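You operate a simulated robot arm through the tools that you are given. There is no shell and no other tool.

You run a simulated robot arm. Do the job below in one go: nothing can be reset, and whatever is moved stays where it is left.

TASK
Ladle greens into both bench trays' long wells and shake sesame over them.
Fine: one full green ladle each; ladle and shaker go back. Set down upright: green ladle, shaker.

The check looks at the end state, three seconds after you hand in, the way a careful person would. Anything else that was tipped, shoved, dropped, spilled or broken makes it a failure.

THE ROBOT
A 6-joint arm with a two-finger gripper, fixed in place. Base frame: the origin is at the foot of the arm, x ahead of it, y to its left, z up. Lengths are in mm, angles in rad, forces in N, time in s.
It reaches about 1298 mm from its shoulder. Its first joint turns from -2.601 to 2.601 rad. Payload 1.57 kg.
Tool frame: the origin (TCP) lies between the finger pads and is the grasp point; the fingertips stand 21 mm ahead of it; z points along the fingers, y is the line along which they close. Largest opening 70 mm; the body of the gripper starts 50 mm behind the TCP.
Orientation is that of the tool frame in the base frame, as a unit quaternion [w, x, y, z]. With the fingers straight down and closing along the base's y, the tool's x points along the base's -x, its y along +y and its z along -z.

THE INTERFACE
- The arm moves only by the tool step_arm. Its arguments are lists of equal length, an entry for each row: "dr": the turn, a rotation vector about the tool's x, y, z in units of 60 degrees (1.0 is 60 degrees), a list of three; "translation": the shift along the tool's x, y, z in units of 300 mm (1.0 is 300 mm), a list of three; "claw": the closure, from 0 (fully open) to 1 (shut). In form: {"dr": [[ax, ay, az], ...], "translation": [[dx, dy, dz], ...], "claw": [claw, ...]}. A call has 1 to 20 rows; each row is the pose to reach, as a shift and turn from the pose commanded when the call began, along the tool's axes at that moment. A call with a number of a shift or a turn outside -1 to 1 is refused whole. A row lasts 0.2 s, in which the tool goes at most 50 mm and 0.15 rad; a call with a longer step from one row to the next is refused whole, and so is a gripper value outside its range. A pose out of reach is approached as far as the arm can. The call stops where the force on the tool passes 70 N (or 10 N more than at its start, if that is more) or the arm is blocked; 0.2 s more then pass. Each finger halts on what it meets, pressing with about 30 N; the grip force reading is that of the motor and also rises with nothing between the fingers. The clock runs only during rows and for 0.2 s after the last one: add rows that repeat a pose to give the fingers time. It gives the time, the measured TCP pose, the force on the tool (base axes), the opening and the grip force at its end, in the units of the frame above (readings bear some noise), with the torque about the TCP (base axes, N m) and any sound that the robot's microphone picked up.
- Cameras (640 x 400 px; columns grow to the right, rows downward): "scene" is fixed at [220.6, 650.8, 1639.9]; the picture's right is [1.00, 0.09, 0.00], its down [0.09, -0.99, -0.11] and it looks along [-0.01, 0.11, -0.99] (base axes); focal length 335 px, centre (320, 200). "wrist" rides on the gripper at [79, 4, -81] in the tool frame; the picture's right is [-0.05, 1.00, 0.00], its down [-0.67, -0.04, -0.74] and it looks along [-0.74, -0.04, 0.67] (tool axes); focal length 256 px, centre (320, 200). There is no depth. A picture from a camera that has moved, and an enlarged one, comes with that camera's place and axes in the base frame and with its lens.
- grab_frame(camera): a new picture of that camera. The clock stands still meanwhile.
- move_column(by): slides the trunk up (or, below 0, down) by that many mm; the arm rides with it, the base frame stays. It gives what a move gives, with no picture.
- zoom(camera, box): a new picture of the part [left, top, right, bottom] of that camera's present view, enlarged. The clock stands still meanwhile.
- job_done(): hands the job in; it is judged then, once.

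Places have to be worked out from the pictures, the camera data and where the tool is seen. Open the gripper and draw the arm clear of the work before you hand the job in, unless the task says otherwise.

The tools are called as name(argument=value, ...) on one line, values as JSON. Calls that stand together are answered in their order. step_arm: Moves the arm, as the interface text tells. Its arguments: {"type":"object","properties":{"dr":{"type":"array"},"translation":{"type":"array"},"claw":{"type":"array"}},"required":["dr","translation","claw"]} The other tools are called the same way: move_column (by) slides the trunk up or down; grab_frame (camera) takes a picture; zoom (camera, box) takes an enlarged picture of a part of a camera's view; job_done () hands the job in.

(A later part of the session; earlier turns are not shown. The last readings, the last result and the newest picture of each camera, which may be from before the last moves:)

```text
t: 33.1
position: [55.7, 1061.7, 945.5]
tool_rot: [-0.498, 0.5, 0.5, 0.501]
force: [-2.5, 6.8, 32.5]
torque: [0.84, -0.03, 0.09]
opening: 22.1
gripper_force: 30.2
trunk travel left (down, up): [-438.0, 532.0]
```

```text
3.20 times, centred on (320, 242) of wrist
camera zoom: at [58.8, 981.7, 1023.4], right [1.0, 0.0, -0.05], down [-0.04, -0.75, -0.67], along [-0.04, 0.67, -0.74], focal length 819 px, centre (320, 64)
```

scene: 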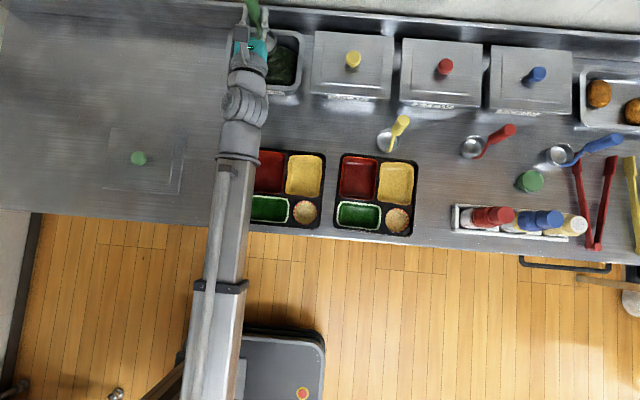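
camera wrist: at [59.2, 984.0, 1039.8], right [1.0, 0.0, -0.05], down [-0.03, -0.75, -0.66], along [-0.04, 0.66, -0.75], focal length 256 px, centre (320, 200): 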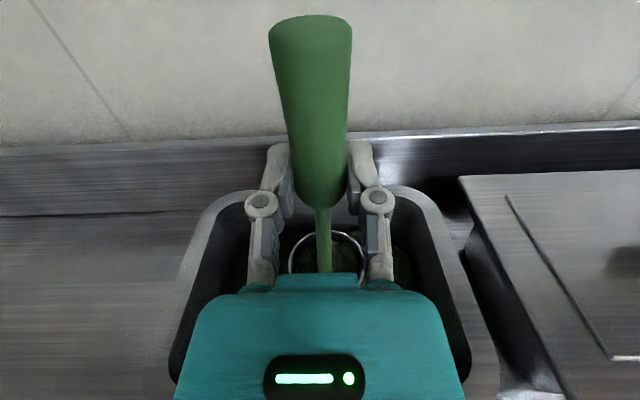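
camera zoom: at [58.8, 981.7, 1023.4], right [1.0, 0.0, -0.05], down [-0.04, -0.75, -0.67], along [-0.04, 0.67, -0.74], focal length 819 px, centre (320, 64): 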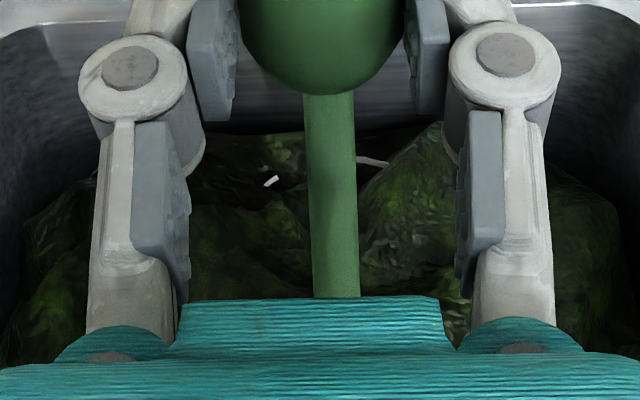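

32 N upward: the bowl has touched the bin floor and the rim is submerged. I'll ease up and then lift out slowly to see whether it is full.

move_column(by=8)

move_column(by=30)

zoom(camera="scene", box=[220, 0, 320, 63])

zoom(camera="wrist", box=[220, 180, 420, 305])

```text
t: 33.7
position: [54.8, 1064.9, 949.6]
tool_rot: [-0.498, 0.502, 0.503, 0.498]
force: [-0.3, 0.1, -0.3]
torque: [-0.02, 0.01, 0.01]
opening: 21.9
gripper_force: 30.1
trunk travel left (down, up): [-446.0, 524.0]
```

```text
t: 34.5
position: [56.4, 1064.3, 979.5]
tool_rot: [-0.499, 0.501, 0.503, 0.498]
force: [0.3, -0.1, -0.5]
torque: [0.02, -0.01, -0.02]
opening: 22.2
gripper_force: 29.8
trunk travel left (down, up): [-476.0, 494.0]
```

```text
6.35 times, centred on (270, 32) of scene
camera zoom: at [220.6, 650.8, 1639.9], right [1.0, 0.09, 0.0], down [0.09, -0.99, -0.11], along [-0.01, 0.11, -0.99], focal length 2128 px, centre (638, 1270)
```

zoom: 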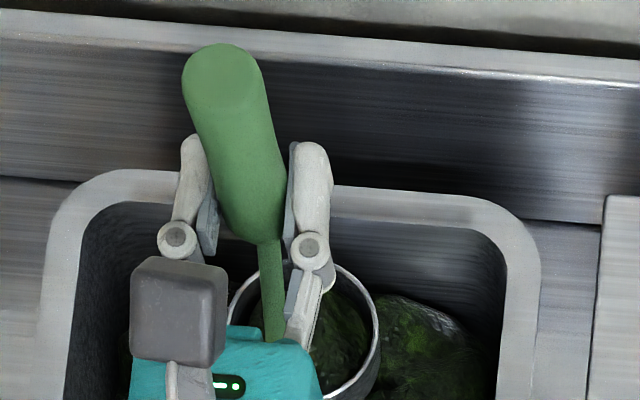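

```text
3.20 times, centred on (320, 242) of wrist
camera zoom: at [59.2, 984.1, 1057.7], right [1.0, 0.0, -0.05], down [-0.03, -0.75, -0.66], along [-0.04, 0.66, -0.75], focal length 819 px, centre (320, 64)
```

zoom: 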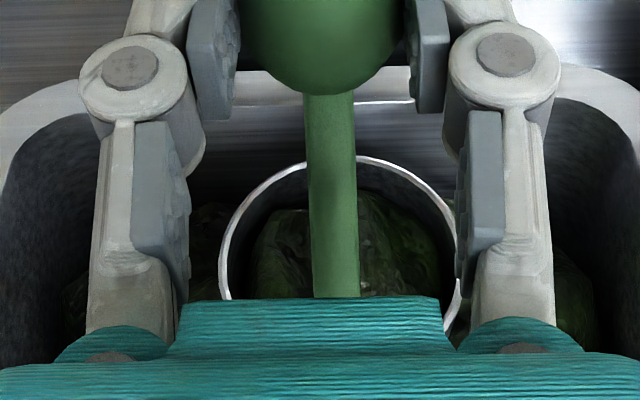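

There are greens in the bowl. I'll lift it clear of the bin and check how full it is.

move_column(by=50)

zoom(camera="scene", box=[220, 0, 320, 63])

zoom(camera="wrist", box=[220, 180, 420, 305])

```text
t: 35.4
position: [56.3, 1064.4, 1029.5]
tool_rot: [-0.498, 0.501, 0.502, 0.499]
force: [0.6, 0.3, -1.0]
torque: [0.02, -0.04, -0.02]
opening: 22.1
gripper_force: 30.0
trunk travel left (down, up): [-526.0, 444.0]
```

```text
6.35 times, centred on (270, 32) of scene
camera zoom: at [220.6, 650.8, 1639.9], right [1.0, 0.09, 0.0], down [0.09, -0.99, -0.11], along [-0.01, 0.11, -0.99], focal length 2128 px, centre (638, 1270)
```

zoom: 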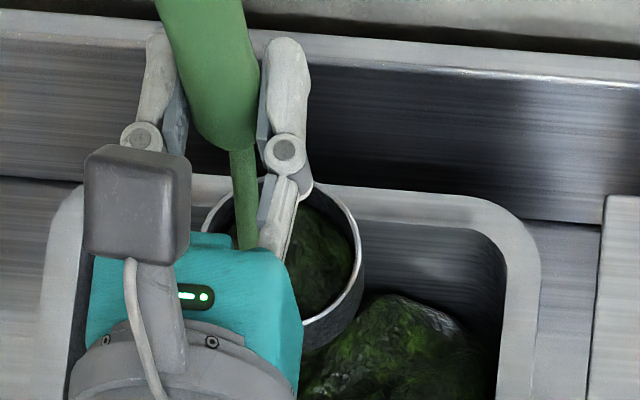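

```text
3.20 times, centred on (320, 242) of wrist
camera zoom: at [59.2, 984.2, 1107.7], right [1.0, 0.0, -0.05], down [-0.03, -0.75, -0.66], along [-0.04, 0.66, -0.75], focal length 819 px, centre (320, 64)
```

zoom: 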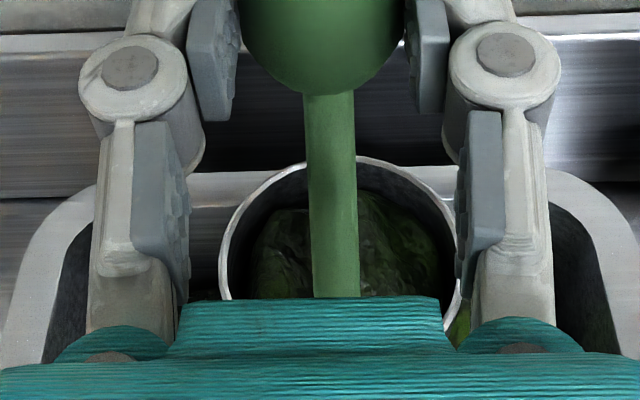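

The bowl looks perhaps two-thirds full with the wall visible around the greens. I'll dip again a little to the right where the mound is higher, with a small sweep while submerged, to get a full ladle.

step_arm(dr=[[0, 0, 0], [0, 0, 0]], translation=[[0, 0.04, -0.01], [0, 0.09, -0.02]], claw=[1, 1])

move_column(by=-55)

move_column(by=-25)

zoom(camera="wrist", box=[220, 180, 420, 305])

zoom(camera="scene", box=[220, 0, 320, 63])

```text
t: 36.0
position: [84.0, 1060.1, 1028.7]
tool_rot: [-0.497, 0.502, 0.503, 0.499]
force: [-0.3, 0.1, -0.5]
torque: [-0.02, -0.01, -0.03]
opening: 21.9
gripper_force: 30.0
trunk travel left (down, up): [-526.0, 444.0]
```

```text
t: 36.9
position: [84.9, 1059.3, 973.8]
tool_rot: [-0.497, 0.502, 0.502, 0.499]
force: [-0.3, -0.1, -1.9]
torque: [-0.01, 0.0, 0.01]
opening: 22.2
gripper_force: 30.2
trunk travel left (down, up): [-471.0, 499.0]
```

```text
t: 37.6
position: [83.5, 1059.5, 949.5]
tool_rot: [-0.498, 0.501, 0.502, 0.499]
force: [-1.3, -0.2, -1.3]
torque: [0.0, 0.05, -0.03]
opening: 22.0
gripper_force: 29.7
trunk travel left (down, up): [-446.0, 524.0]
```

```text
3.20 times, centred on (320, 242) of wrist
camera zoom: at [86.6, 979.1, 1027.9], right [1.0, 0.0, -0.05], down [-0.03, -0.75, -0.66], along [-0.04, 0.66, -0.75], focal length 819 px, centre (320, 64)
```

zoom: 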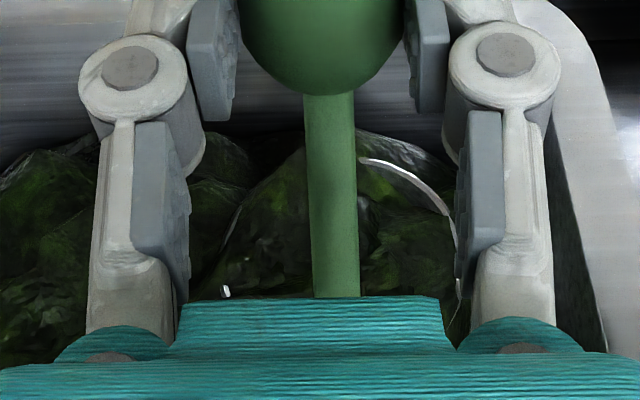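

```text
6.35 times, centred on (270, 32) of scene
camera zoom: at [220.6, 650.8, 1639.9], right [1.0, 0.09, 0.0], down [0.09, -0.99, -0.11], along [-0.01, 0.11, -0.99], focal length 2128 px, centre (638, 1270)
```

zoom: 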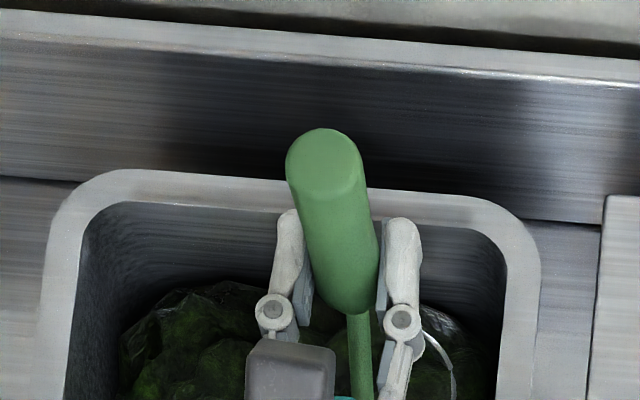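

The rim is mostly covered. I'll lower 3 mm more, sweep slowly to −x through the mound, then lift.

move_column(by=-3)

step_arm(dr=[[0, 0, 0], [0, 0, 0], [0, 0, 0], [0, 0, 0], [0, 0, 0]], translation=[[0, -0.03, 0], [0, -0.06, 0], [0, -0.09, 0], [0, -0.12, 0], [0, -0.12, 0]], claw=[1, 1, 1, 1, 1])

move_column(by=83)

zoom(camera="wrist", box=[220, 180, 420, 305])

zoom(camera="scene", box=[220, 0, 320, 63])

```text
t: 38.2
position: [82.8, 1059.3, 945.7]
tool_rot: [-0.498, 0.501, 0.501, 0.499]
force: [0.2, 0.2, -1.7]
torque: [-0.01, 0.01, 0.0]
opening: 21.8
gripper_force: 30.2
trunk travel left (down, up): [-443.0, 527.0]
```

```text
t: 39.4
position: [48.7, 1058.8, 945.8]
tool_rot: [-0.499, 0.5, 0.503, 0.498]
force: [0.4, -0.2, -1.7]
torque: [-0.05, 0.0, 0.03]
opening: 21.9
gripper_force: 30.2
out of reach, approached as far as the arm can: row 4
trunk travel left (down, up): [-443.0, 527.0]
```

```text
t: 40.5
position: [49.2, 1058.7, 1029.5]
tool_rot: [-0.499, 0.5, 0.502, 0.499]
force: [1.0, 0.2, -0.6]
torque: [0.01, 0.0, 0.04]
opening: 22.0
gripper_force: 30.2
trunk travel left (down, up): [-526.0, 444.0]
```

```text
3.20 times, centred on (320, 242) of wrist
camera zoom: at [52.4, 978.1, 1107.9], right [1.0, 0.0, -0.05], down [-0.03, -0.75, -0.66], along [-0.04, 0.66, -0.75], focal length 819 px, centre (320, 64)
```

zoom: 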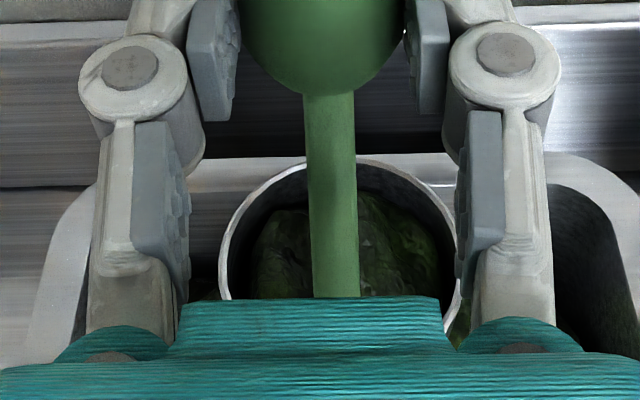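

```text
6.35 times, centred on (270, 32) of scene
camera zoom: at [220.6, 650.8, 1639.9], right [1.0, 0.09, 0.0], down [0.09, -0.99, -0.11], along [-0.01, 0.11, -0.99], focal length 2128 px, centre (638, 1270)
```

zoom: 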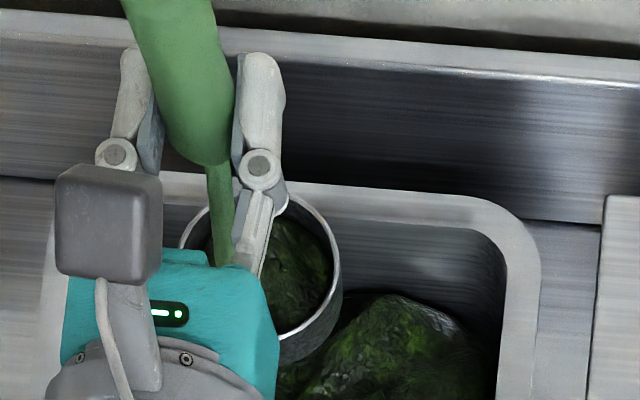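

The content looks identical to before, so that is the ladle's full load. I'll carry it level toward tray 1's long well (centre ≈(89,706)).

step_arm(dr=[[0, 0, 0], [0, 0, 0], [0, 0, 0], [0, 0, 0], [0, 0, 0], [0, 0, 0], [0, 0, 0], [0, 0, 0], [0, 0, 0], [0, 0, 0]], translation=[[0, -0.01, -0.05], [0, -0.02, -0.13], [0, -0.04, -0.23], [0, -0.06, -0.33], [0, -0.08, -0.43], [0, -0.1, -0.53], [0, -0.12, -0.63], [0, -0.14, -0.73], [0, -0.15, -0.82], [0, -0.15, -0.88]], claw=[1, 1, 1, 1, 1, 1, 1, 1, 1, 1])

grab_frame(camera="wrist")

grab_frame(camera="scene")

```text
t: 42.8
position: [16.7, 803.8, 1034.5]
tool_rot: [0.507, -0.484, -0.506, -0.503]
force: [0.2, -0.2, -2.2]
torque: [-0.01, 0.03, 0.03]
opening: 22.2
gripper_force: 30.0
out of reach, approached as far as the arm can: row 4, 5, 6, 7, 8, 9, 10
trunk travel left (down, up): [-526.0, 444.0]
```

```text
taken
camera wrist: at [19.2, 720.7, 1110.8], right [1.0, 0.03, -0.03], down [0.0, -0.73, -0.68], along [-0.04, 0.68, -0.73], focal length 256 px, centre (320, 200)
```

wrist: 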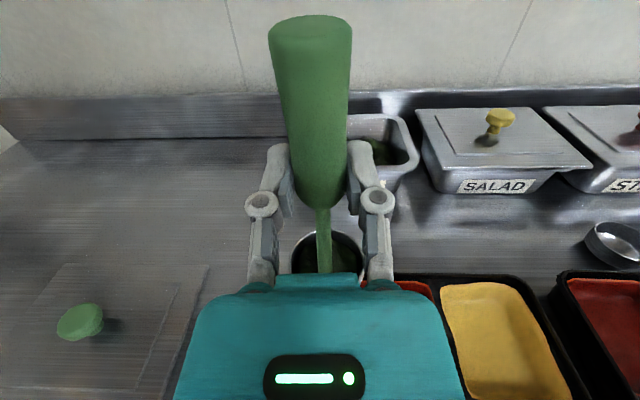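

```text
taken
```

scene: 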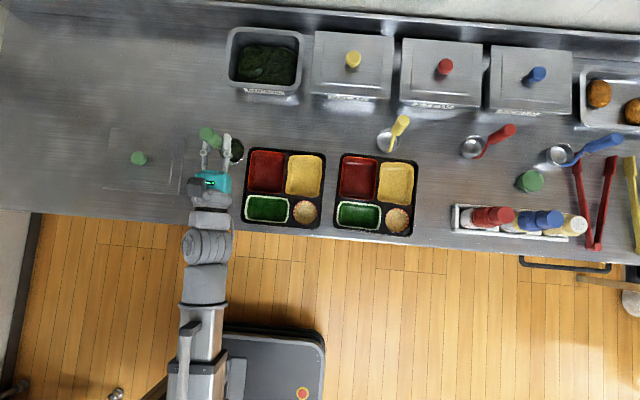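

The tool came within a wrist singularity near x≈10 (forearm parallel to the tool), leaving a 2° error. I'll instead pour from the other side (TCP at x≈174, rolling the bowl toward −x), so move back to +x and correct the orientation.

step_arm(dr=[[0, 0, 0], [-0.01, -0.01, 0.01], [-0.025, -0.019, 0.017], [-0.025, -0.019, 0.017], [-0.025, -0.019, 0.017], [-0.025, -0.019, 0.017], [-0.025, -0.019, 0.017]], translation=[[-0.003, 0.06, 0], [-0.006, 0.15, 0], [-0.01, 0.24, 0], [-0.013, 0.33, 0], [-0.016, 0.42, 0], [-0.016, 0.5, 0], [-0.016, 0.523, 0]], claw=[1, 1, 1, 1, 1, 1, 1])

grab_frame(camera="wrist")

```text
t: 44.4
position: [116.2, 801.5, 1028.2]
tool_rot: [-0.48, 0.527, 0.477, 0.515]
force: [0.1, 0.0, -1.2]
torque: [-0.01, -0.03, -0.02]
opening: 22.0
gripper_force: 29.7
out of reach, approached as far as the arm can: row 1, 2, 3, 4, 5, 6, 7
trunk travel left (down, up): [-526.0, 444.0]
```

```text
taken
camera wrist: at [114.3, 721.3, 1107.4], right [0.99, -0.09, -0.07], down [-0.11, -0.74, -0.66], along [0.01, 0.66, -0.75], focal length 256 px, centre (320, 200)
```

wrist: 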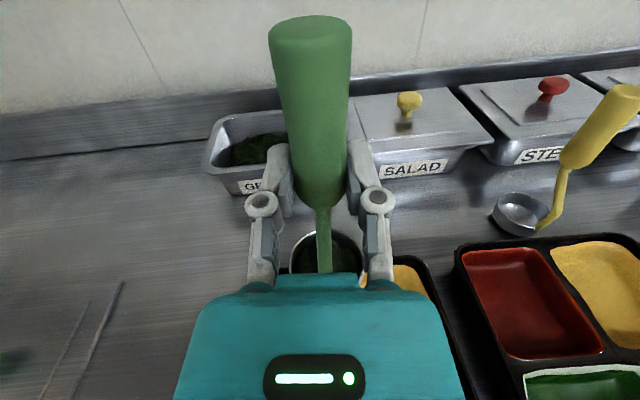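

There's a ~5° yaw error from the IK lagging near the singular pose; I'll correct the yaw with slow rows while holding position.

step_arm(dr=[[0.03, 0.003, -0.005], [0.06, 0.006, -0.01], [0.081, 0.009, -0.014], [0.081, 0.009, -0.014]], translation=[[0, 0.02, 0], [0, 0.04, 0], [0, 0.06, 0], [0, 0.07, 0]], claw=[1, 1, 1, 1])

grab_frame(camera="scene")

```text
t: 45.4
position: [136.3, 799.8, 1030.1]
tool_rot: [-0.5, 0.5, 0.497, 0.502]
force: [0.1, 0.5, -2.0]
torque: [0.0, -0.02, 0.02]
opening: 21.9
gripper_force: 30.1
out of reach, approached as far as the arm can: row 1, 2, 3, 4
trunk travel left (down, up): [-526.0, 444.0]
```

```text
taken
```

scene: 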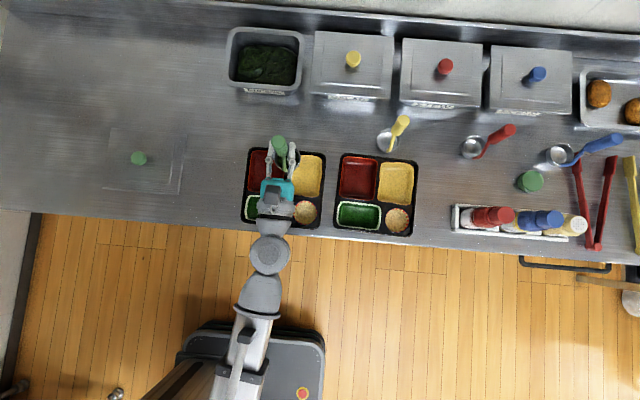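

Orientation is back to ideal at (136,800). Continue to (174,695) beside tray 1's well.

step_arm(dr=[[0, 0, 0], [0, 0, 0], [0, 0, 0], [0, 0, 0], [0, 0, 0]], translation=[[0, 0.03, -0.06], [0, 0.06, -0.15], [0, 0.1, -0.24], [0, 0.127, -0.32], [0, 0.127, -0.35]], claw=[1, 1, 1, 1, 1])

grab_frame(camera="wrist")

zoom(camera="scene", box=[230, 130, 430, 255])

```text
t: 46.5
position: [174.2, 692.5, 1030.0]
tool_rot: [-0.499, 0.5, 0.5, 0.5]
force: [-0.9, 0.3, -1.1]
torque: [0.01, 0.01, -0.02]
opening: 22.0
gripper_force: 29.6
trunk travel left (down, up): [-526.0, 444.0]
```

```text
taken
camera wrist: at [177.0, 611.6, 1108.6], right [1.0, 0.0, -0.05], down [-0.04, -0.74, -0.67], along [-0.04, 0.67, -0.74], focal length 256 px, centre (320, 200)
```

wrist: 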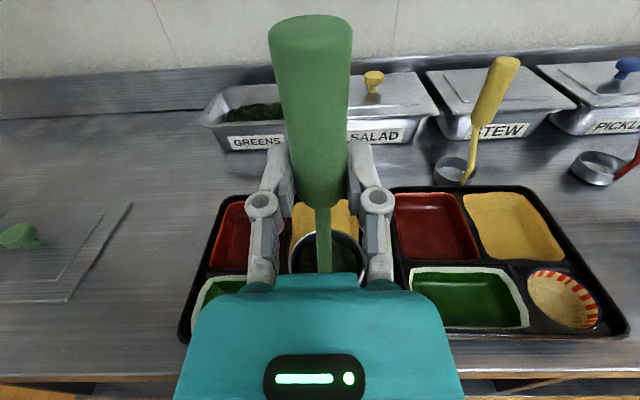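

```text
3.20 times, centred on (330, 192) of scene
camera zoom: at [220.6, 650.8, 1639.9], right [1.0, 0.09, 0.0], down [0.09, -0.99, -0.11], along [-0.01, 0.11, -0.99], focal length 1073 px, centre (288, 224)
```

zoom: 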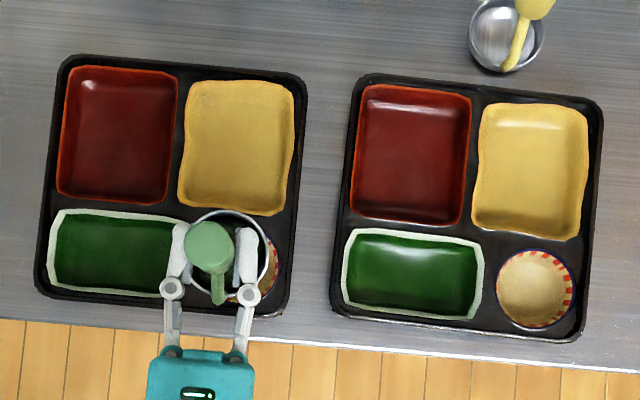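

Bowl rim centre sits at y≈707, in line with the well. Now roll +45° (bowl swinging to −x) at this height and check.

step_arm(dr=[[0, 0, 0.1], [0, 0, 0.2], [0, 0, 0.3], [0, 0, 0.4], [0, 0, 0.5], [0, 0, 0.6], [0, 0, 0.7]], translation=[[0, 0, 0], [0, 0, 0], [0, 0, 0], [0, 0, 0], [0, 0, 0], [0, 0, 0], [0, 0, 0]], claw=[1, 1, 1, 1, 1, 1, 1])

zoom(camera="scene", box=[230, 130, 430, 255])

grab_frame(camera="wrist")

```text
t: 48.1
position: [173.3, 692.2, 1030.8]
tool_rot: [0.647, -0.646, -0.285, -0.287]
force: [0.6, -0.5, -1.8]
torque: [0.0, -0.05, -0.02]
opening: 21.9
gripper_force: 30.3
trunk travel left (down, up): [-526.0, 444.0]
```

```text
3.20 times, centred on (330, 192) of scene
camera zoom: at [220.6, 650.8, 1639.9], right [1.0, 0.09, 0.0], down [0.09, -0.99, -0.11], along [-0.01, 0.11, -0.99], focal length 1073 px, centre (288, 224)
```

zoom: 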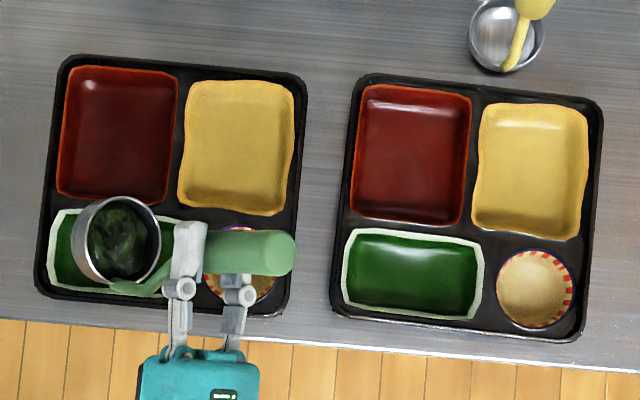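

```text
taken
camera wrist: at [228.8, 611.7, 1085.5], right [0.7, 0.0, -0.71], down [-0.47, -0.74, -0.47], along [-0.53, 0.67, -0.52], focal length 256 px, centre (320, 200)
```

wrist: 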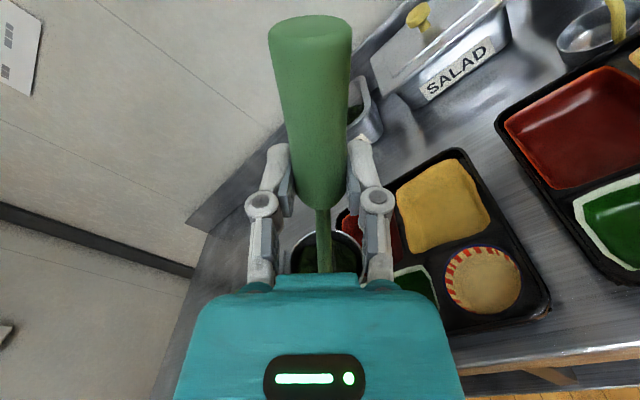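

Greens stay in the bowl at 42° and it's above the well. Lower 45 mm, then roll to ~63°.

move_column(by=-45)

step_arm(dr=[[0, 0, 0.1], [0, 0, 0.2], [0, 0, 0.3], [0, 0, 0.35]], translation=[[0, 0, 0], [0, 0, 0], [0, 0, 0], [0, 0, 0]], claw=[1, 1, 1, 1])

zoom(camera="scene", box=[230, 130, 430, 255])

grab_frame(camera="wrist")

```text
t: 49.0
position: [173.2, 692.1, 984.9]
tool_rot: [0.646, -0.646, -0.287, -0.288]
force: [0.3, -0.5, -0.6]
torque: [-0.03, -0.08, 0.01]
opening: 22.4
gripper_force: 30.4
trunk travel left (down, up): [-481.0, 489.0]
```

```text
t: 50.0
position: [172.2, 692.7, 986.3]
tool_rot: [0.689, -0.687, -0.165, -0.164]
force: [-1.0, -0.3, 0.6]
torque: [0.0, 0.02, -0.01]
opening: 26.5
gripper_force: 0.2
trunk travel left (down, up): [-481.0, 489.0]
```

```text
3.20 times, centred on (330, 192) of scene
camera zoom: at [220.6, 650.8, 1639.9], right [1.0, 0.09, 0.0], down [0.09, -0.99, -0.11], along [-0.01, 0.11, -0.99], focal length 1073 px, centre (288, 224)
```

zoom: 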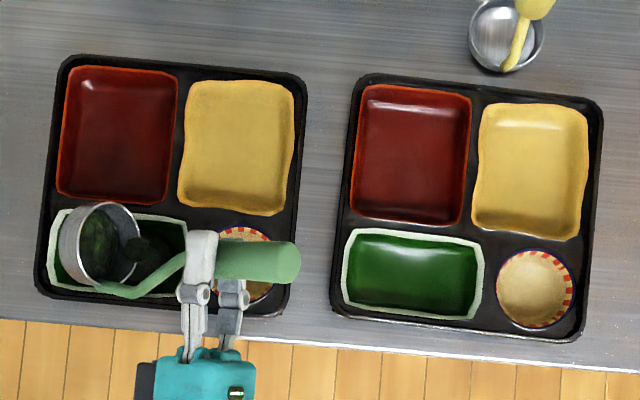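

```text
taken
camera wrist: at [244.6, 611.4, 1016.8], right [0.4, 0.0, -0.91], down [-0.61, -0.74, -0.27], along [-0.68, 0.67, -0.3], focal length 256 px, centre (320, 200)
```

wrist: 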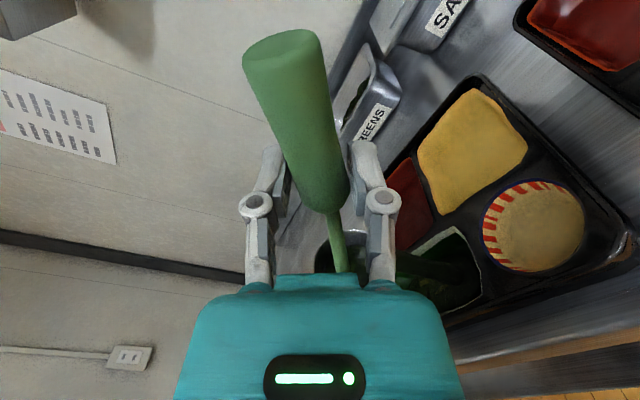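

The reading shows the opening grew to 26.5 mm with no grip force and the ladle is tilting in the grip; I'll immediately re-command closing while holding still.

step_arm(dr=[[0, 0, 0], [0, 0, 0]], translation=[[0, 0, 0], [0, 0, 0]], claw=[1, 1])

grab_frame(camera="wrist")

zoom(camera="scene", box=[230, 130, 430, 255])

```text
t: 50.6
position: [172.8, 692.9, 985.9]
tool_rot: [0.688, -0.687, -0.164, -0.165]
force: [0.3, 0.8, -1.2]
torque: [0.0, -0.07, 0.01]
opening: 24.9
gripper_force: 29.9
trunk travel left (down, up): [-481.0, 489.0]
```

```text
taken
camera wrist: at [244.6, 611.4, 1016.8], right [0.41, 0.0, -0.91], down [-0.61, -0.74, -0.27], along [-0.68, 0.67, -0.3], focal length 256 px, centre (320, 200)
```

wrist: 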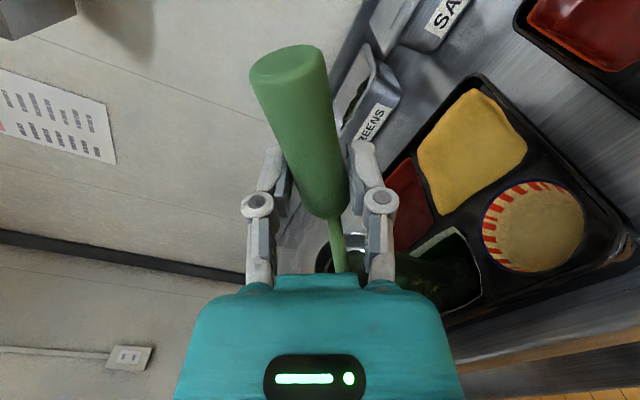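

```text
3.20 times, centred on (330, 192) of scene
camera zoom: at [220.6, 650.8, 1639.9], right [1.0, 0.09, 0.0], down [0.09, -0.99, -0.11], along [-0.01, 0.11, -0.99], focal length 1073 px, centre (288, 224)
```

zoom: 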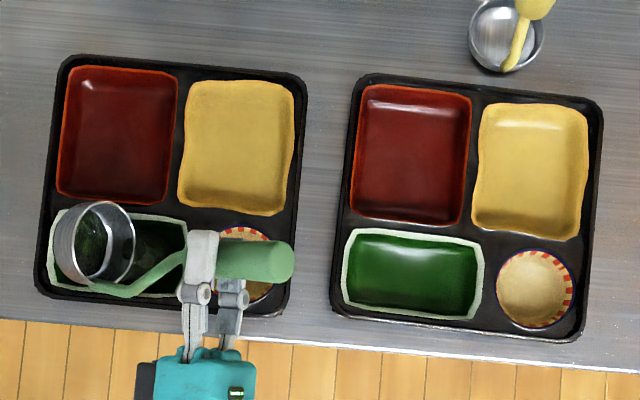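

Grip is back at 30 N (24.9 mm) with the ladle lagging ~12° in the fingers; greens have begun sliding into the well. I'll continue rolling in small increments with grip checks.

step_arm(dr=[[0, 0, 0.07], [0, 0, 0.14], [0, 0, 0.21]], translation=[[0, 0, 0], [0, 0, 0], [0, 0, 0]], claw=[1, 1, 1])

zoom(camera="scene", box=[230, 130, 430, 255])

grab_frame(camera="wrist")

```text
t: 51.4
position: [174.7, 693.2, 985.8]
tool_rot: [0.703, -0.7, -0.088, -0.088]
force: [0.1, -0.5, -0.9]
torque: [-0.01, -0.09, 0.01]
opening: 24.8
gripper_force: 29.8
trunk travel left (down, up): [-481.0, 489.0]
```

```text
3.20 times, centred on (330, 192) of scene
camera zoom: at [220.6, 650.8, 1639.9], right [1.0, 0.09, 0.0], down [0.09, -0.99, -0.11], along [-0.01, 0.11, -0.99], focal length 1073 px, centre (288, 224)
```

zoom: 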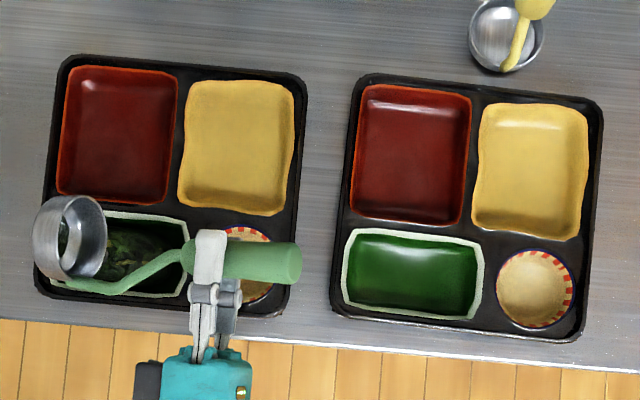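

```text
taken
camera wrist: at [250.8, 611.9, 1000.1], right [0.2, 0.0, -0.98], down [-0.65, -0.74, -0.13], along [-0.73, 0.67, -0.14], focal length 256 px, centre (320, 200)
```

wrist: 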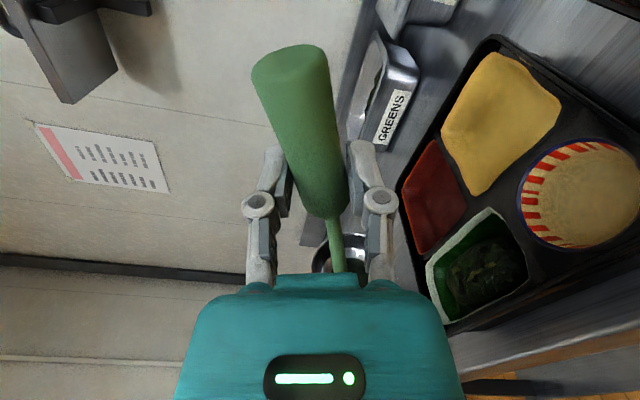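

The bowl appears empty and the greens are in the well. Let me zoom to verify both.

zoom(camera="scene", box=[235, 185, 305, 229])

zoom(camera="wrist", box=[380, 180, 580, 330])

```text
9.09 times, centred on (270, 207) of scene
camera zoom: at [220.6, 650.8, 1639.9], right [1.0, 0.09, 0.0], down [0.09, -0.99, -0.11], along [-0.01, 0.11, -0.99], focal length 3048 px, centre (774, 136)
```

zoom: 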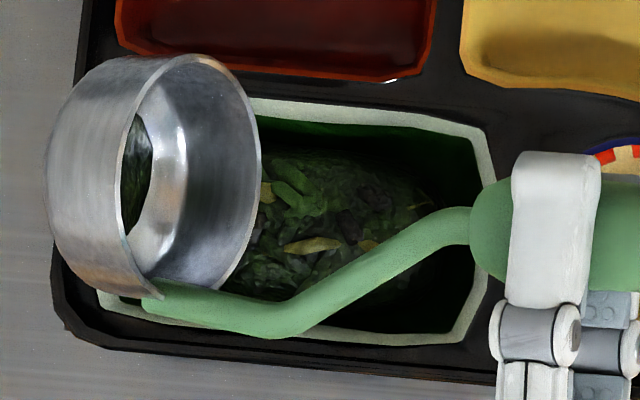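

```text
2.67 times, centred on (480, 255) of wrist
camera zoom: at [250.8, 611.9, 1000.1], right [0.2, 0.0, -0.98], down [-0.65, -0.74, -0.13], along [-0.73, 0.67, -0.14], focal length 683 px, centre (-107, 53)
```

zoom: 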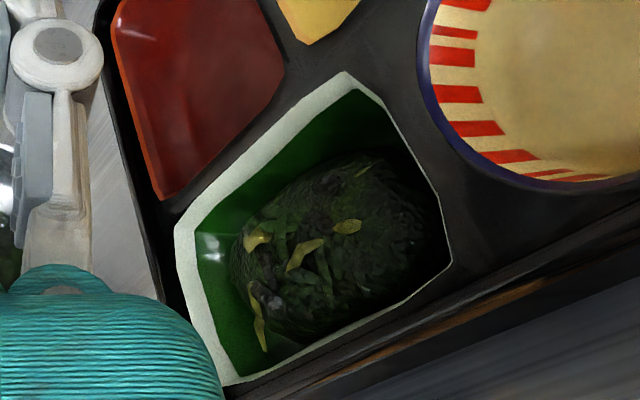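

A small green patch remains at the bowl bottom. I'll roll further (shifting slightly +x to keep the lip over the well) to empty it.

step_arm(dr=[[0, 0, 0.08], [0, 0, 0.16], [0, 0, 0.24], [0, 0, 0.32]], translation=[[0, 0, 0], [-0.01, 0, 0], [-0.02, 0, 0], [-0.03, 0, 0]], claw=[1, 1, 1, 1])

zoom(camera="scene", box=[235, 185, 305, 229])

```text
t: 52.4
position: [156.1, 694.3, 992.1]
tool_rot: [0.721, -0.691, 0.031, 0.025]
force: [-0.1, -0.1, -0.8]
torque: [-0.03, -0.1, -0.01]
opening: 24.4
gripper_force: 29.9
out of reach, approached as far as the arm can: row 3, 4
trunk travel left (down, up): [-481.0, 489.0]
```

```text
9.09 times, centred on (270, 207) of scene
camera zoom: at [220.6, 650.8, 1639.9], right [1.0, 0.09, 0.0], down [0.09, -0.99, -0.11], along [-0.01, 0.11, -0.99], focal length 3048 px, centre (774, 136)
```

zoom: 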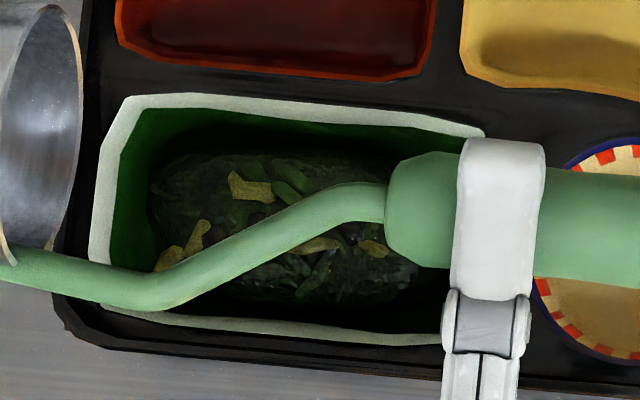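

I shifted the wrong way (tool x now lies along +x), so the bowl moved left; let me look at the wider area.

zoom(camera="scene", box=[180, 150, 340, 250])

grab_frame(camera="wrist")

```text
4.00 times, centred on (260, 200) of scene
camera zoom: at [220.6, 650.8, 1639.9], right [1.0, 0.09, 0.0], down [0.09, -0.99, -0.11], along [-0.01, 0.11, -0.99], focal length 1341 px, centre (560, 200)
```

zoom: 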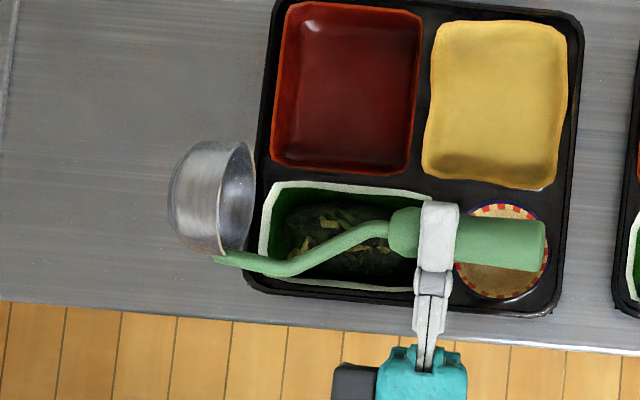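

```text
taken
camera wrist: at [233.6, 613.2, 978.1], right [-0.13, 0.04, -0.99], down [-0.67, -0.74, 0.06], along [-0.73, 0.67, 0.12], focal length 256 px, centre (320, 200)
```

wrist: 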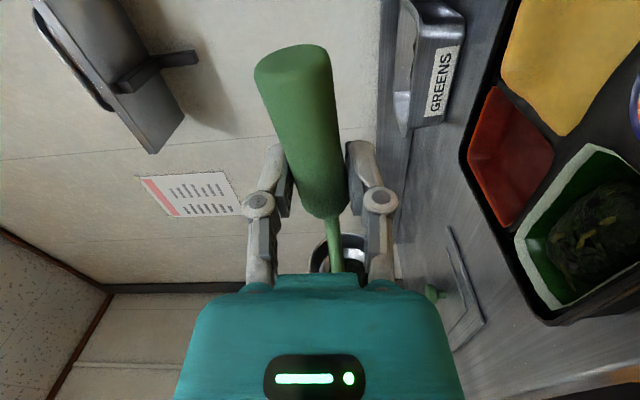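

No spill; the bowl is empty and the greens lie in tray 1's well. I'll raise 45 mm, then unroll 60° while shifting back to +x.

move_column(by=45)

step_arm(dr=[[0, 0, -0.12], [0, 0, -0.24], [0, 0, -0.36], [0, 0, -0.48], [0, 0, -0.6], [0, 0, -0.72], [0, 0, -0.84]], translation=[[0.02, 0, 0], [0.04, 0, 0], [0.06, 0, 0], [0.06, 0, 0], [0.06, 0, 0], [0.06, 0, 0], [0.06, 0, 0]], claw=[1, 1, 1, 1, 1, 1, 1])

grab_frame(camera="wrist")

```text
t: 53.3
position: [155.5, 693.7, 1037.9]
tool_rot: [0.721, -0.692, 0.03, 0.024]
force: [1.1, -0.8, -1.2]
torque: [0.0, -0.08, 0.03]
opening: 23.8
gripper_force: 30.1
trunk travel left (down, up): [-526.0, 444.0]
```

```text
t: 54.9
position: [174.2, 693.6, 1039.1]
tool_rot: [0.662, -0.639, -0.268, -0.286]
force: [-0.6, -0.1, -0.5]
torque: [0.0, -0.05, -0.02]
opening: 23.6
gripper_force: 30.2
trunk travel left (down, up): [-526.0, 444.0]
```

```text
taken
camera wrist: at [230.4, 610.2, 1087.6], right [0.68, 0.02, -0.73], down [-0.5, -0.72, -0.48], along [-0.54, 0.69, -0.48], focal length 256 px, centre (320, 200)
```

wrist: 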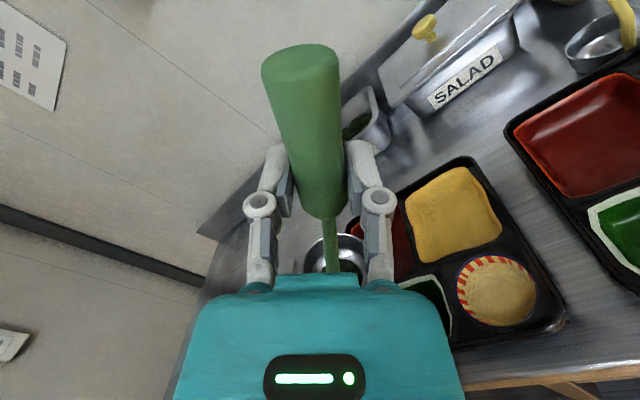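

The ladle is re-aligning as it comes upright. I'll unroll the remaining 44° including the small orientation correction.

step_arm(dr=[[-0.001, -0.006, -0.11], [-0.002, -0.012, -0.22], [-0.002, -0.018, -0.33], [-0.003, -0.024, -0.44], [-0.004, -0.03, -0.55], [-0.005, -0.036, -0.66], [-0.005, -0.04, -0.731]], translation=[[-0.003, 0.003, 0], [-0.006, 0.006, 0], [-0.009, 0.009, 0], [-0.012, 0.012, 0], [-0.015, 0.015, 0], [-0.018, 0.018, 0], [-0.022, 0.02, 0]], claw=[1, 1, 1, 1, 1, 1, 1])

grab_frame(camera="wrist")

zoom(camera="scene", box=[230, 130, 430, 255])

```text
t: 56.5
position: [174.8, 695.9, 1030.4]
tool_rot: [-0.5, 0.501, 0.5, 0.5]
force: [0.4, -0.6, -1.5]
torque: [-0.04, -0.02, -0.02]
opening: 22.9
gripper_force: 30.2
out of reach, approached as far as the arm can: row 6, 7
trunk travel left (down, up): [-526.0, 444.0]
```

```text
taken
camera wrist: at [177.5, 614.3, 1108.5], right [1.0, 0.0, -0.05], down [-0.04, -0.75, -0.67], along [-0.04, 0.67, -0.74], focal length 256 px, centre (320, 200)
```

wrist: 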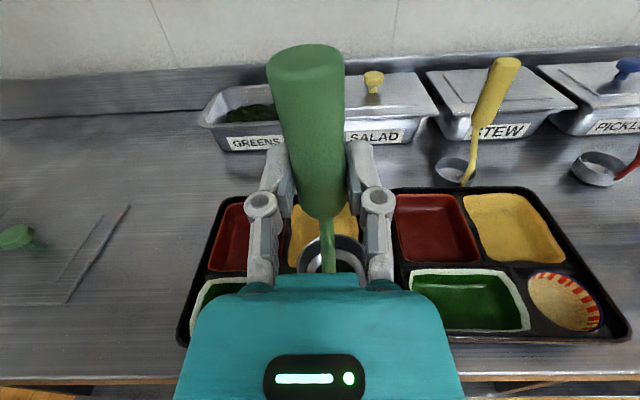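

```text
3.20 times, centred on (330, 192) of scene
camera zoom: at [220.6, 650.8, 1639.9], right [1.0, 0.09, 0.0], down [0.09, -0.99, -0.11], along [-0.01, 0.11, -0.99], focal length 1073 px, centre (288, 224)
```

zoom: 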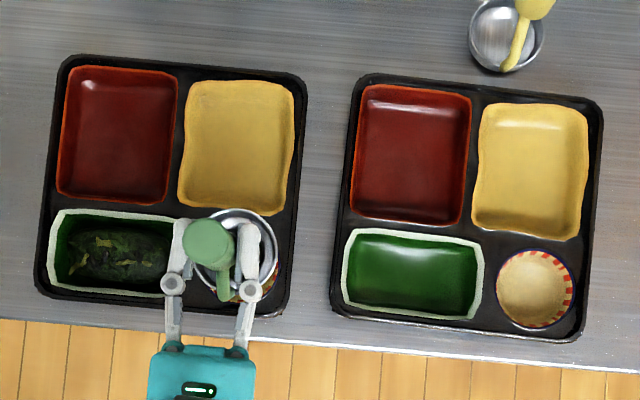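

Tray 1's well is filled, the bowl is empty and shiny; the ladle has slid ~9 mm down in the grip. Going back for the second scoop via (154,889), staying away from the singular zone.

step_arm(dr=[[0, 0, 0], [0, 0, 0], [0, 0, 0], [0, 0, 0], [0, 0, 0]], translation=[[0, -0.01, 0.13], [0, -0.02, 0.27], [0, -0.04, 0.41], [0, -0.06, 0.55], [0, -0.06, 0.65]], claw=[1, 1, 1, 1, 1])

step_arm(dr=[[0, 0, 0], [0, 0, 0], [0, 0, 0], [0, 0, 0], [0, 0, 0]], translation=[[0, -0.04, 0.12], [0, -0.09, 0.24], [0, -0.14, 0.36], [0, -0.19, 0.48], [0, -0.23, 0.56]], claw=[1, 1, 1, 1, 1])

zoom(camera="scene", box=[220, 0, 320, 63])

grab_frame(camera="wrist")

```text
t: 57.7
position: [155.2, 890.3, 1029.9]
tool_rot: [-0.5, 0.501, 0.498, 0.501]
force: [1.1, -1.1, -1.4]
torque: [-0.03, 0.0, 0.0]
opening: 22.5
gripper_force: 30.2
trunk travel left (down, up): [-526.0, 444.0]
```

```text
t: 58.9
position: [89.1, 1056.6, 1030.4]
tool_rot: [0.501, -0.5, -0.498, -0.501]
force: [-0.8, -0.2, -1.0]
torque: [-0.04, 0.02, 0.01]
opening: 22.1
gripper_force: 30.4
trunk travel left (down, up): [-526.0, 444.0]
```

```text
6.35 times, centred on (270, 32) of scene
camera zoom: at [220.6, 650.8, 1639.9], right [1.0, 0.09, 0.0], down [0.09, -0.99, -0.11], along [-0.01, 0.11, -0.99], focal length 2128 px, centre (638, 1270)
```

zoom: 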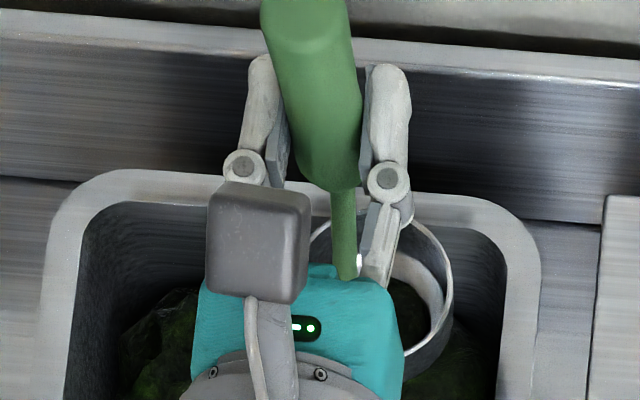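

```text
taken
camera wrist: at [91.9, 976.2, 1108.7], right [1.0, 0.0, -0.06], down [-0.04, -0.74, -0.67], along [-0.04, 0.67, -0.74], focal length 256 px, centre (320, 200)
```

wrist: 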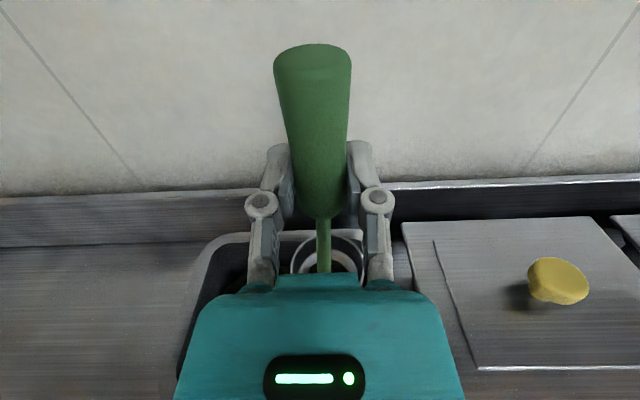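

The bowl is over the right part of the bin with clearance. Lowering in steps.

step_arm(dr=[[0, 0, 0]], translation=[[0, -0.02, 0.01]], claw=[1])

move_column(by=-55)

move_column(by=-15)

zoom(camera="wrist", box=[220, 180, 420, 305])

```text
t: 59.3
position: [81.8, 1061.7, 1029.7]
tool_rot: [0.501, -0.5, -0.499, -0.5]
force: [0.0, 0.7, -1.5]
torque: [-0.02, 0.03, 0.03]
opening: 22.0
gripper_force: 30.5
trunk travel left (down, up): [-526.0, 444.0]
```

```text
t: 60.2
position: [81.9, 1062.0, 975.7]
tool_rot: [0.501, -0.5, -0.498, -0.5]
force: [-0.1, -0.5, -0.4]
torque: [-0.02, 0.04, 0.03]
opening: 22.1
gripper_force: 30.0
trunk travel left (down, up): [-471.0, 499.0]
```

```text
t: 60.9
position: [82.5, 1061.7, 961.5]
tool_rot: [-0.5, 0.501, 0.498, 0.501]
force: [-0.4, -0.3, -1.0]
torque: [-0.03, 0.0, 0.01]
opening: 21.9
gripper_force: 30.0
trunk travel left (down, up): [-456.0, 514.0]
```

```text
3.20 times, centred on (320, 242) of wrist
camera zoom: at [85.7, 979.7, 1038.8], right [1.0, 0.0, -0.06], down [-0.04, -0.74, -0.67], along [-0.04, 0.67, -0.74], focal length 819 px, centre (320, 64)
```

zoom: 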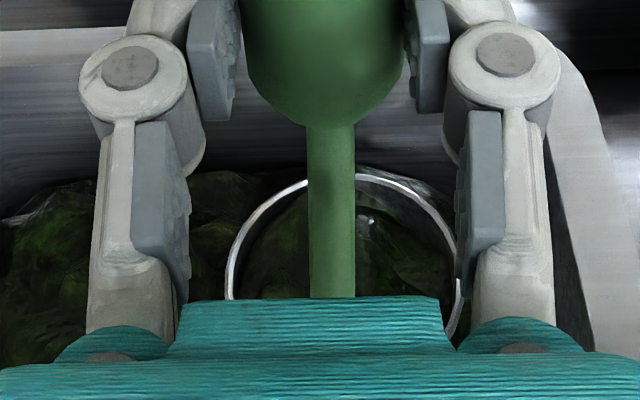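

Greens entering the bowl; going lower with small steps.

move_column(by=-8)

move_column(by=-4)

zoom(camera="wrist", box=[220, 180, 420, 305])

```text
t: 61.5
position: [82.4, 1060.2, 953.3]
tool_rot: [0.502, -0.499, -0.499, -0.5]
force: [-0.2, 0.1, 4.3]
torque: [-0.02, -0.03, -0.01]
opening: 22.1
gripper_force: 30.6
trunk travel left (down, up): [-448.0, 522.0]
```

```text
t: 62.0
position: [82.1, 1057.5, 951.6]
tool_rot: [-0.501, 0.5, 0.498, 0.502]
force: [1.9, 4.8, 38.4]
torque: [0.63, -0.35, 0.04]
opening: 22.2
gripper_force: 29.8
trunk travel left (down, up): [-444.0, 526.0]
```

```text
3.20 times, centred on (320, 242) of wrist
camera zoom: at [85.5, 976.7, 1030.7], right [1.0, 0.0, -0.05], down [-0.04, -0.74, -0.67], along [-0.04, 0.67, -0.74], focal length 819 px, centre (320, 64)
```

zoom: 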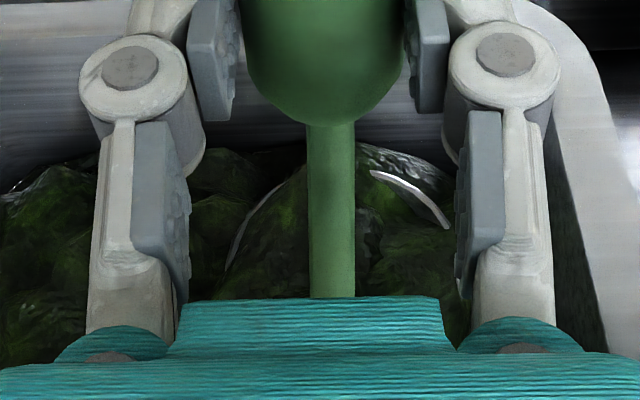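

Floor contact reached. Ease up 4 mm, sweep slightly through the mound toward its centre, then lift.

move_column(by=4)

step_arm(dr=[[0, 0, 0], [0, 0, 0], [0, 0, 0], [0, 0, 0]], translation=[[0, -0.025, 0], [0, -0.05, 0], [0, -0.08, 0], [0, -0.08, 0]], claw=[1, 1, 1, 1])

zoom(camera="wrist", box=[220, 180, 420, 305])

move_column(by=78)

zoom(camera="wrist", box=[220, 180, 420, 305])

zoom(camera="scene", box=[220, 0, 320, 63])

```text
t: 62.5
position: [81.9, 1061.6, 952.9]
tool_rot: [0.502, -0.499, -0.498, -0.5]
force: [-0.1, -2.0, 4.1]
torque: [-0.3, -0.02, -0.03]
opening: 22.4
gripper_force: 30.2
trunk travel left (down, up): [-448.0, 522.0]
```

```text
t: 63.5
position: [59.1, 1062.7, 953.7]
tool_rot: [0.501, -0.499, -0.498, -0.501]
force: [0.8, -0.3, -1.3]
torque: [-0.02, -0.01, 0.0]
opening: 22.4
gripper_force: 30.2
trunk travel left (down, up): [-448.0, 522.0]
```

```text
3.20 times, centred on (320, 242) of wrist
camera zoom: at [62.4, 980.2, 1031.0], right [1.0, 0.0, -0.06], down [-0.04, -0.74, -0.67], along [-0.04, 0.67, -0.74], focal length 819 px, centre (320, 64)
```

zoom: 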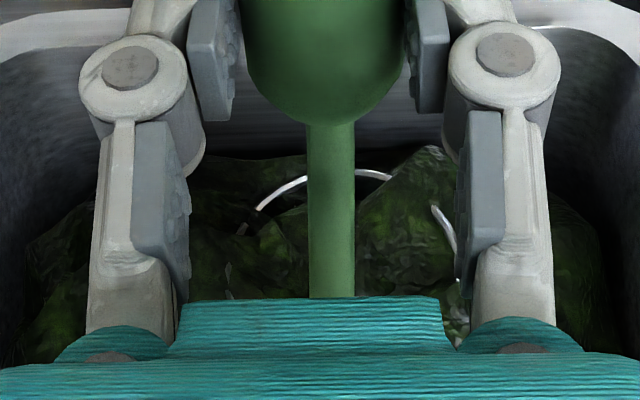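

```text
t: 64.7
position: [59.4, 1062.1, 1030.6]
tool_rot: [0.502, -0.499, -0.499, -0.501]
force: [0.4, -0.1, -2.0]
torque: [-0.01, 0.02, 0.01]
opening: 22.3
gripper_force: 30.0
trunk travel left (down, up): [-526.0, 444.0]
```

```text
3.20 times, centred on (320, 242) of wrist
camera zoom: at [62.5, 980.3, 1109.0], right [1.0, 0.0, -0.06], down [-0.04, -0.74, -0.67], along [-0.04, 0.67, -0.74], focal length 819 px, centre (320, 64)
```

zoom: 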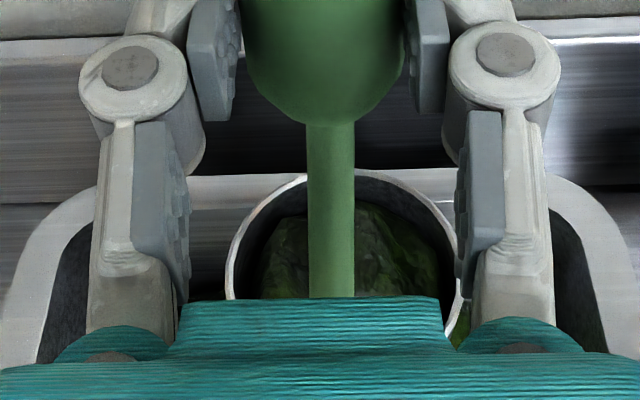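

```text
6.35 times, centred on (270, 32) of scene
camera zoom: at [220.6, 650.8, 1639.9], right [1.0, 0.09, 0.0], down [0.09, -0.99, -0.11], along [-0.01, 0.11, -0.99], focal length 2128 px, centre (638, 1270)
```

zoom: 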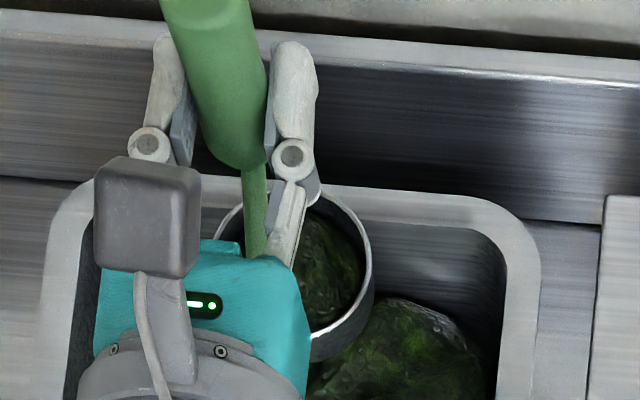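

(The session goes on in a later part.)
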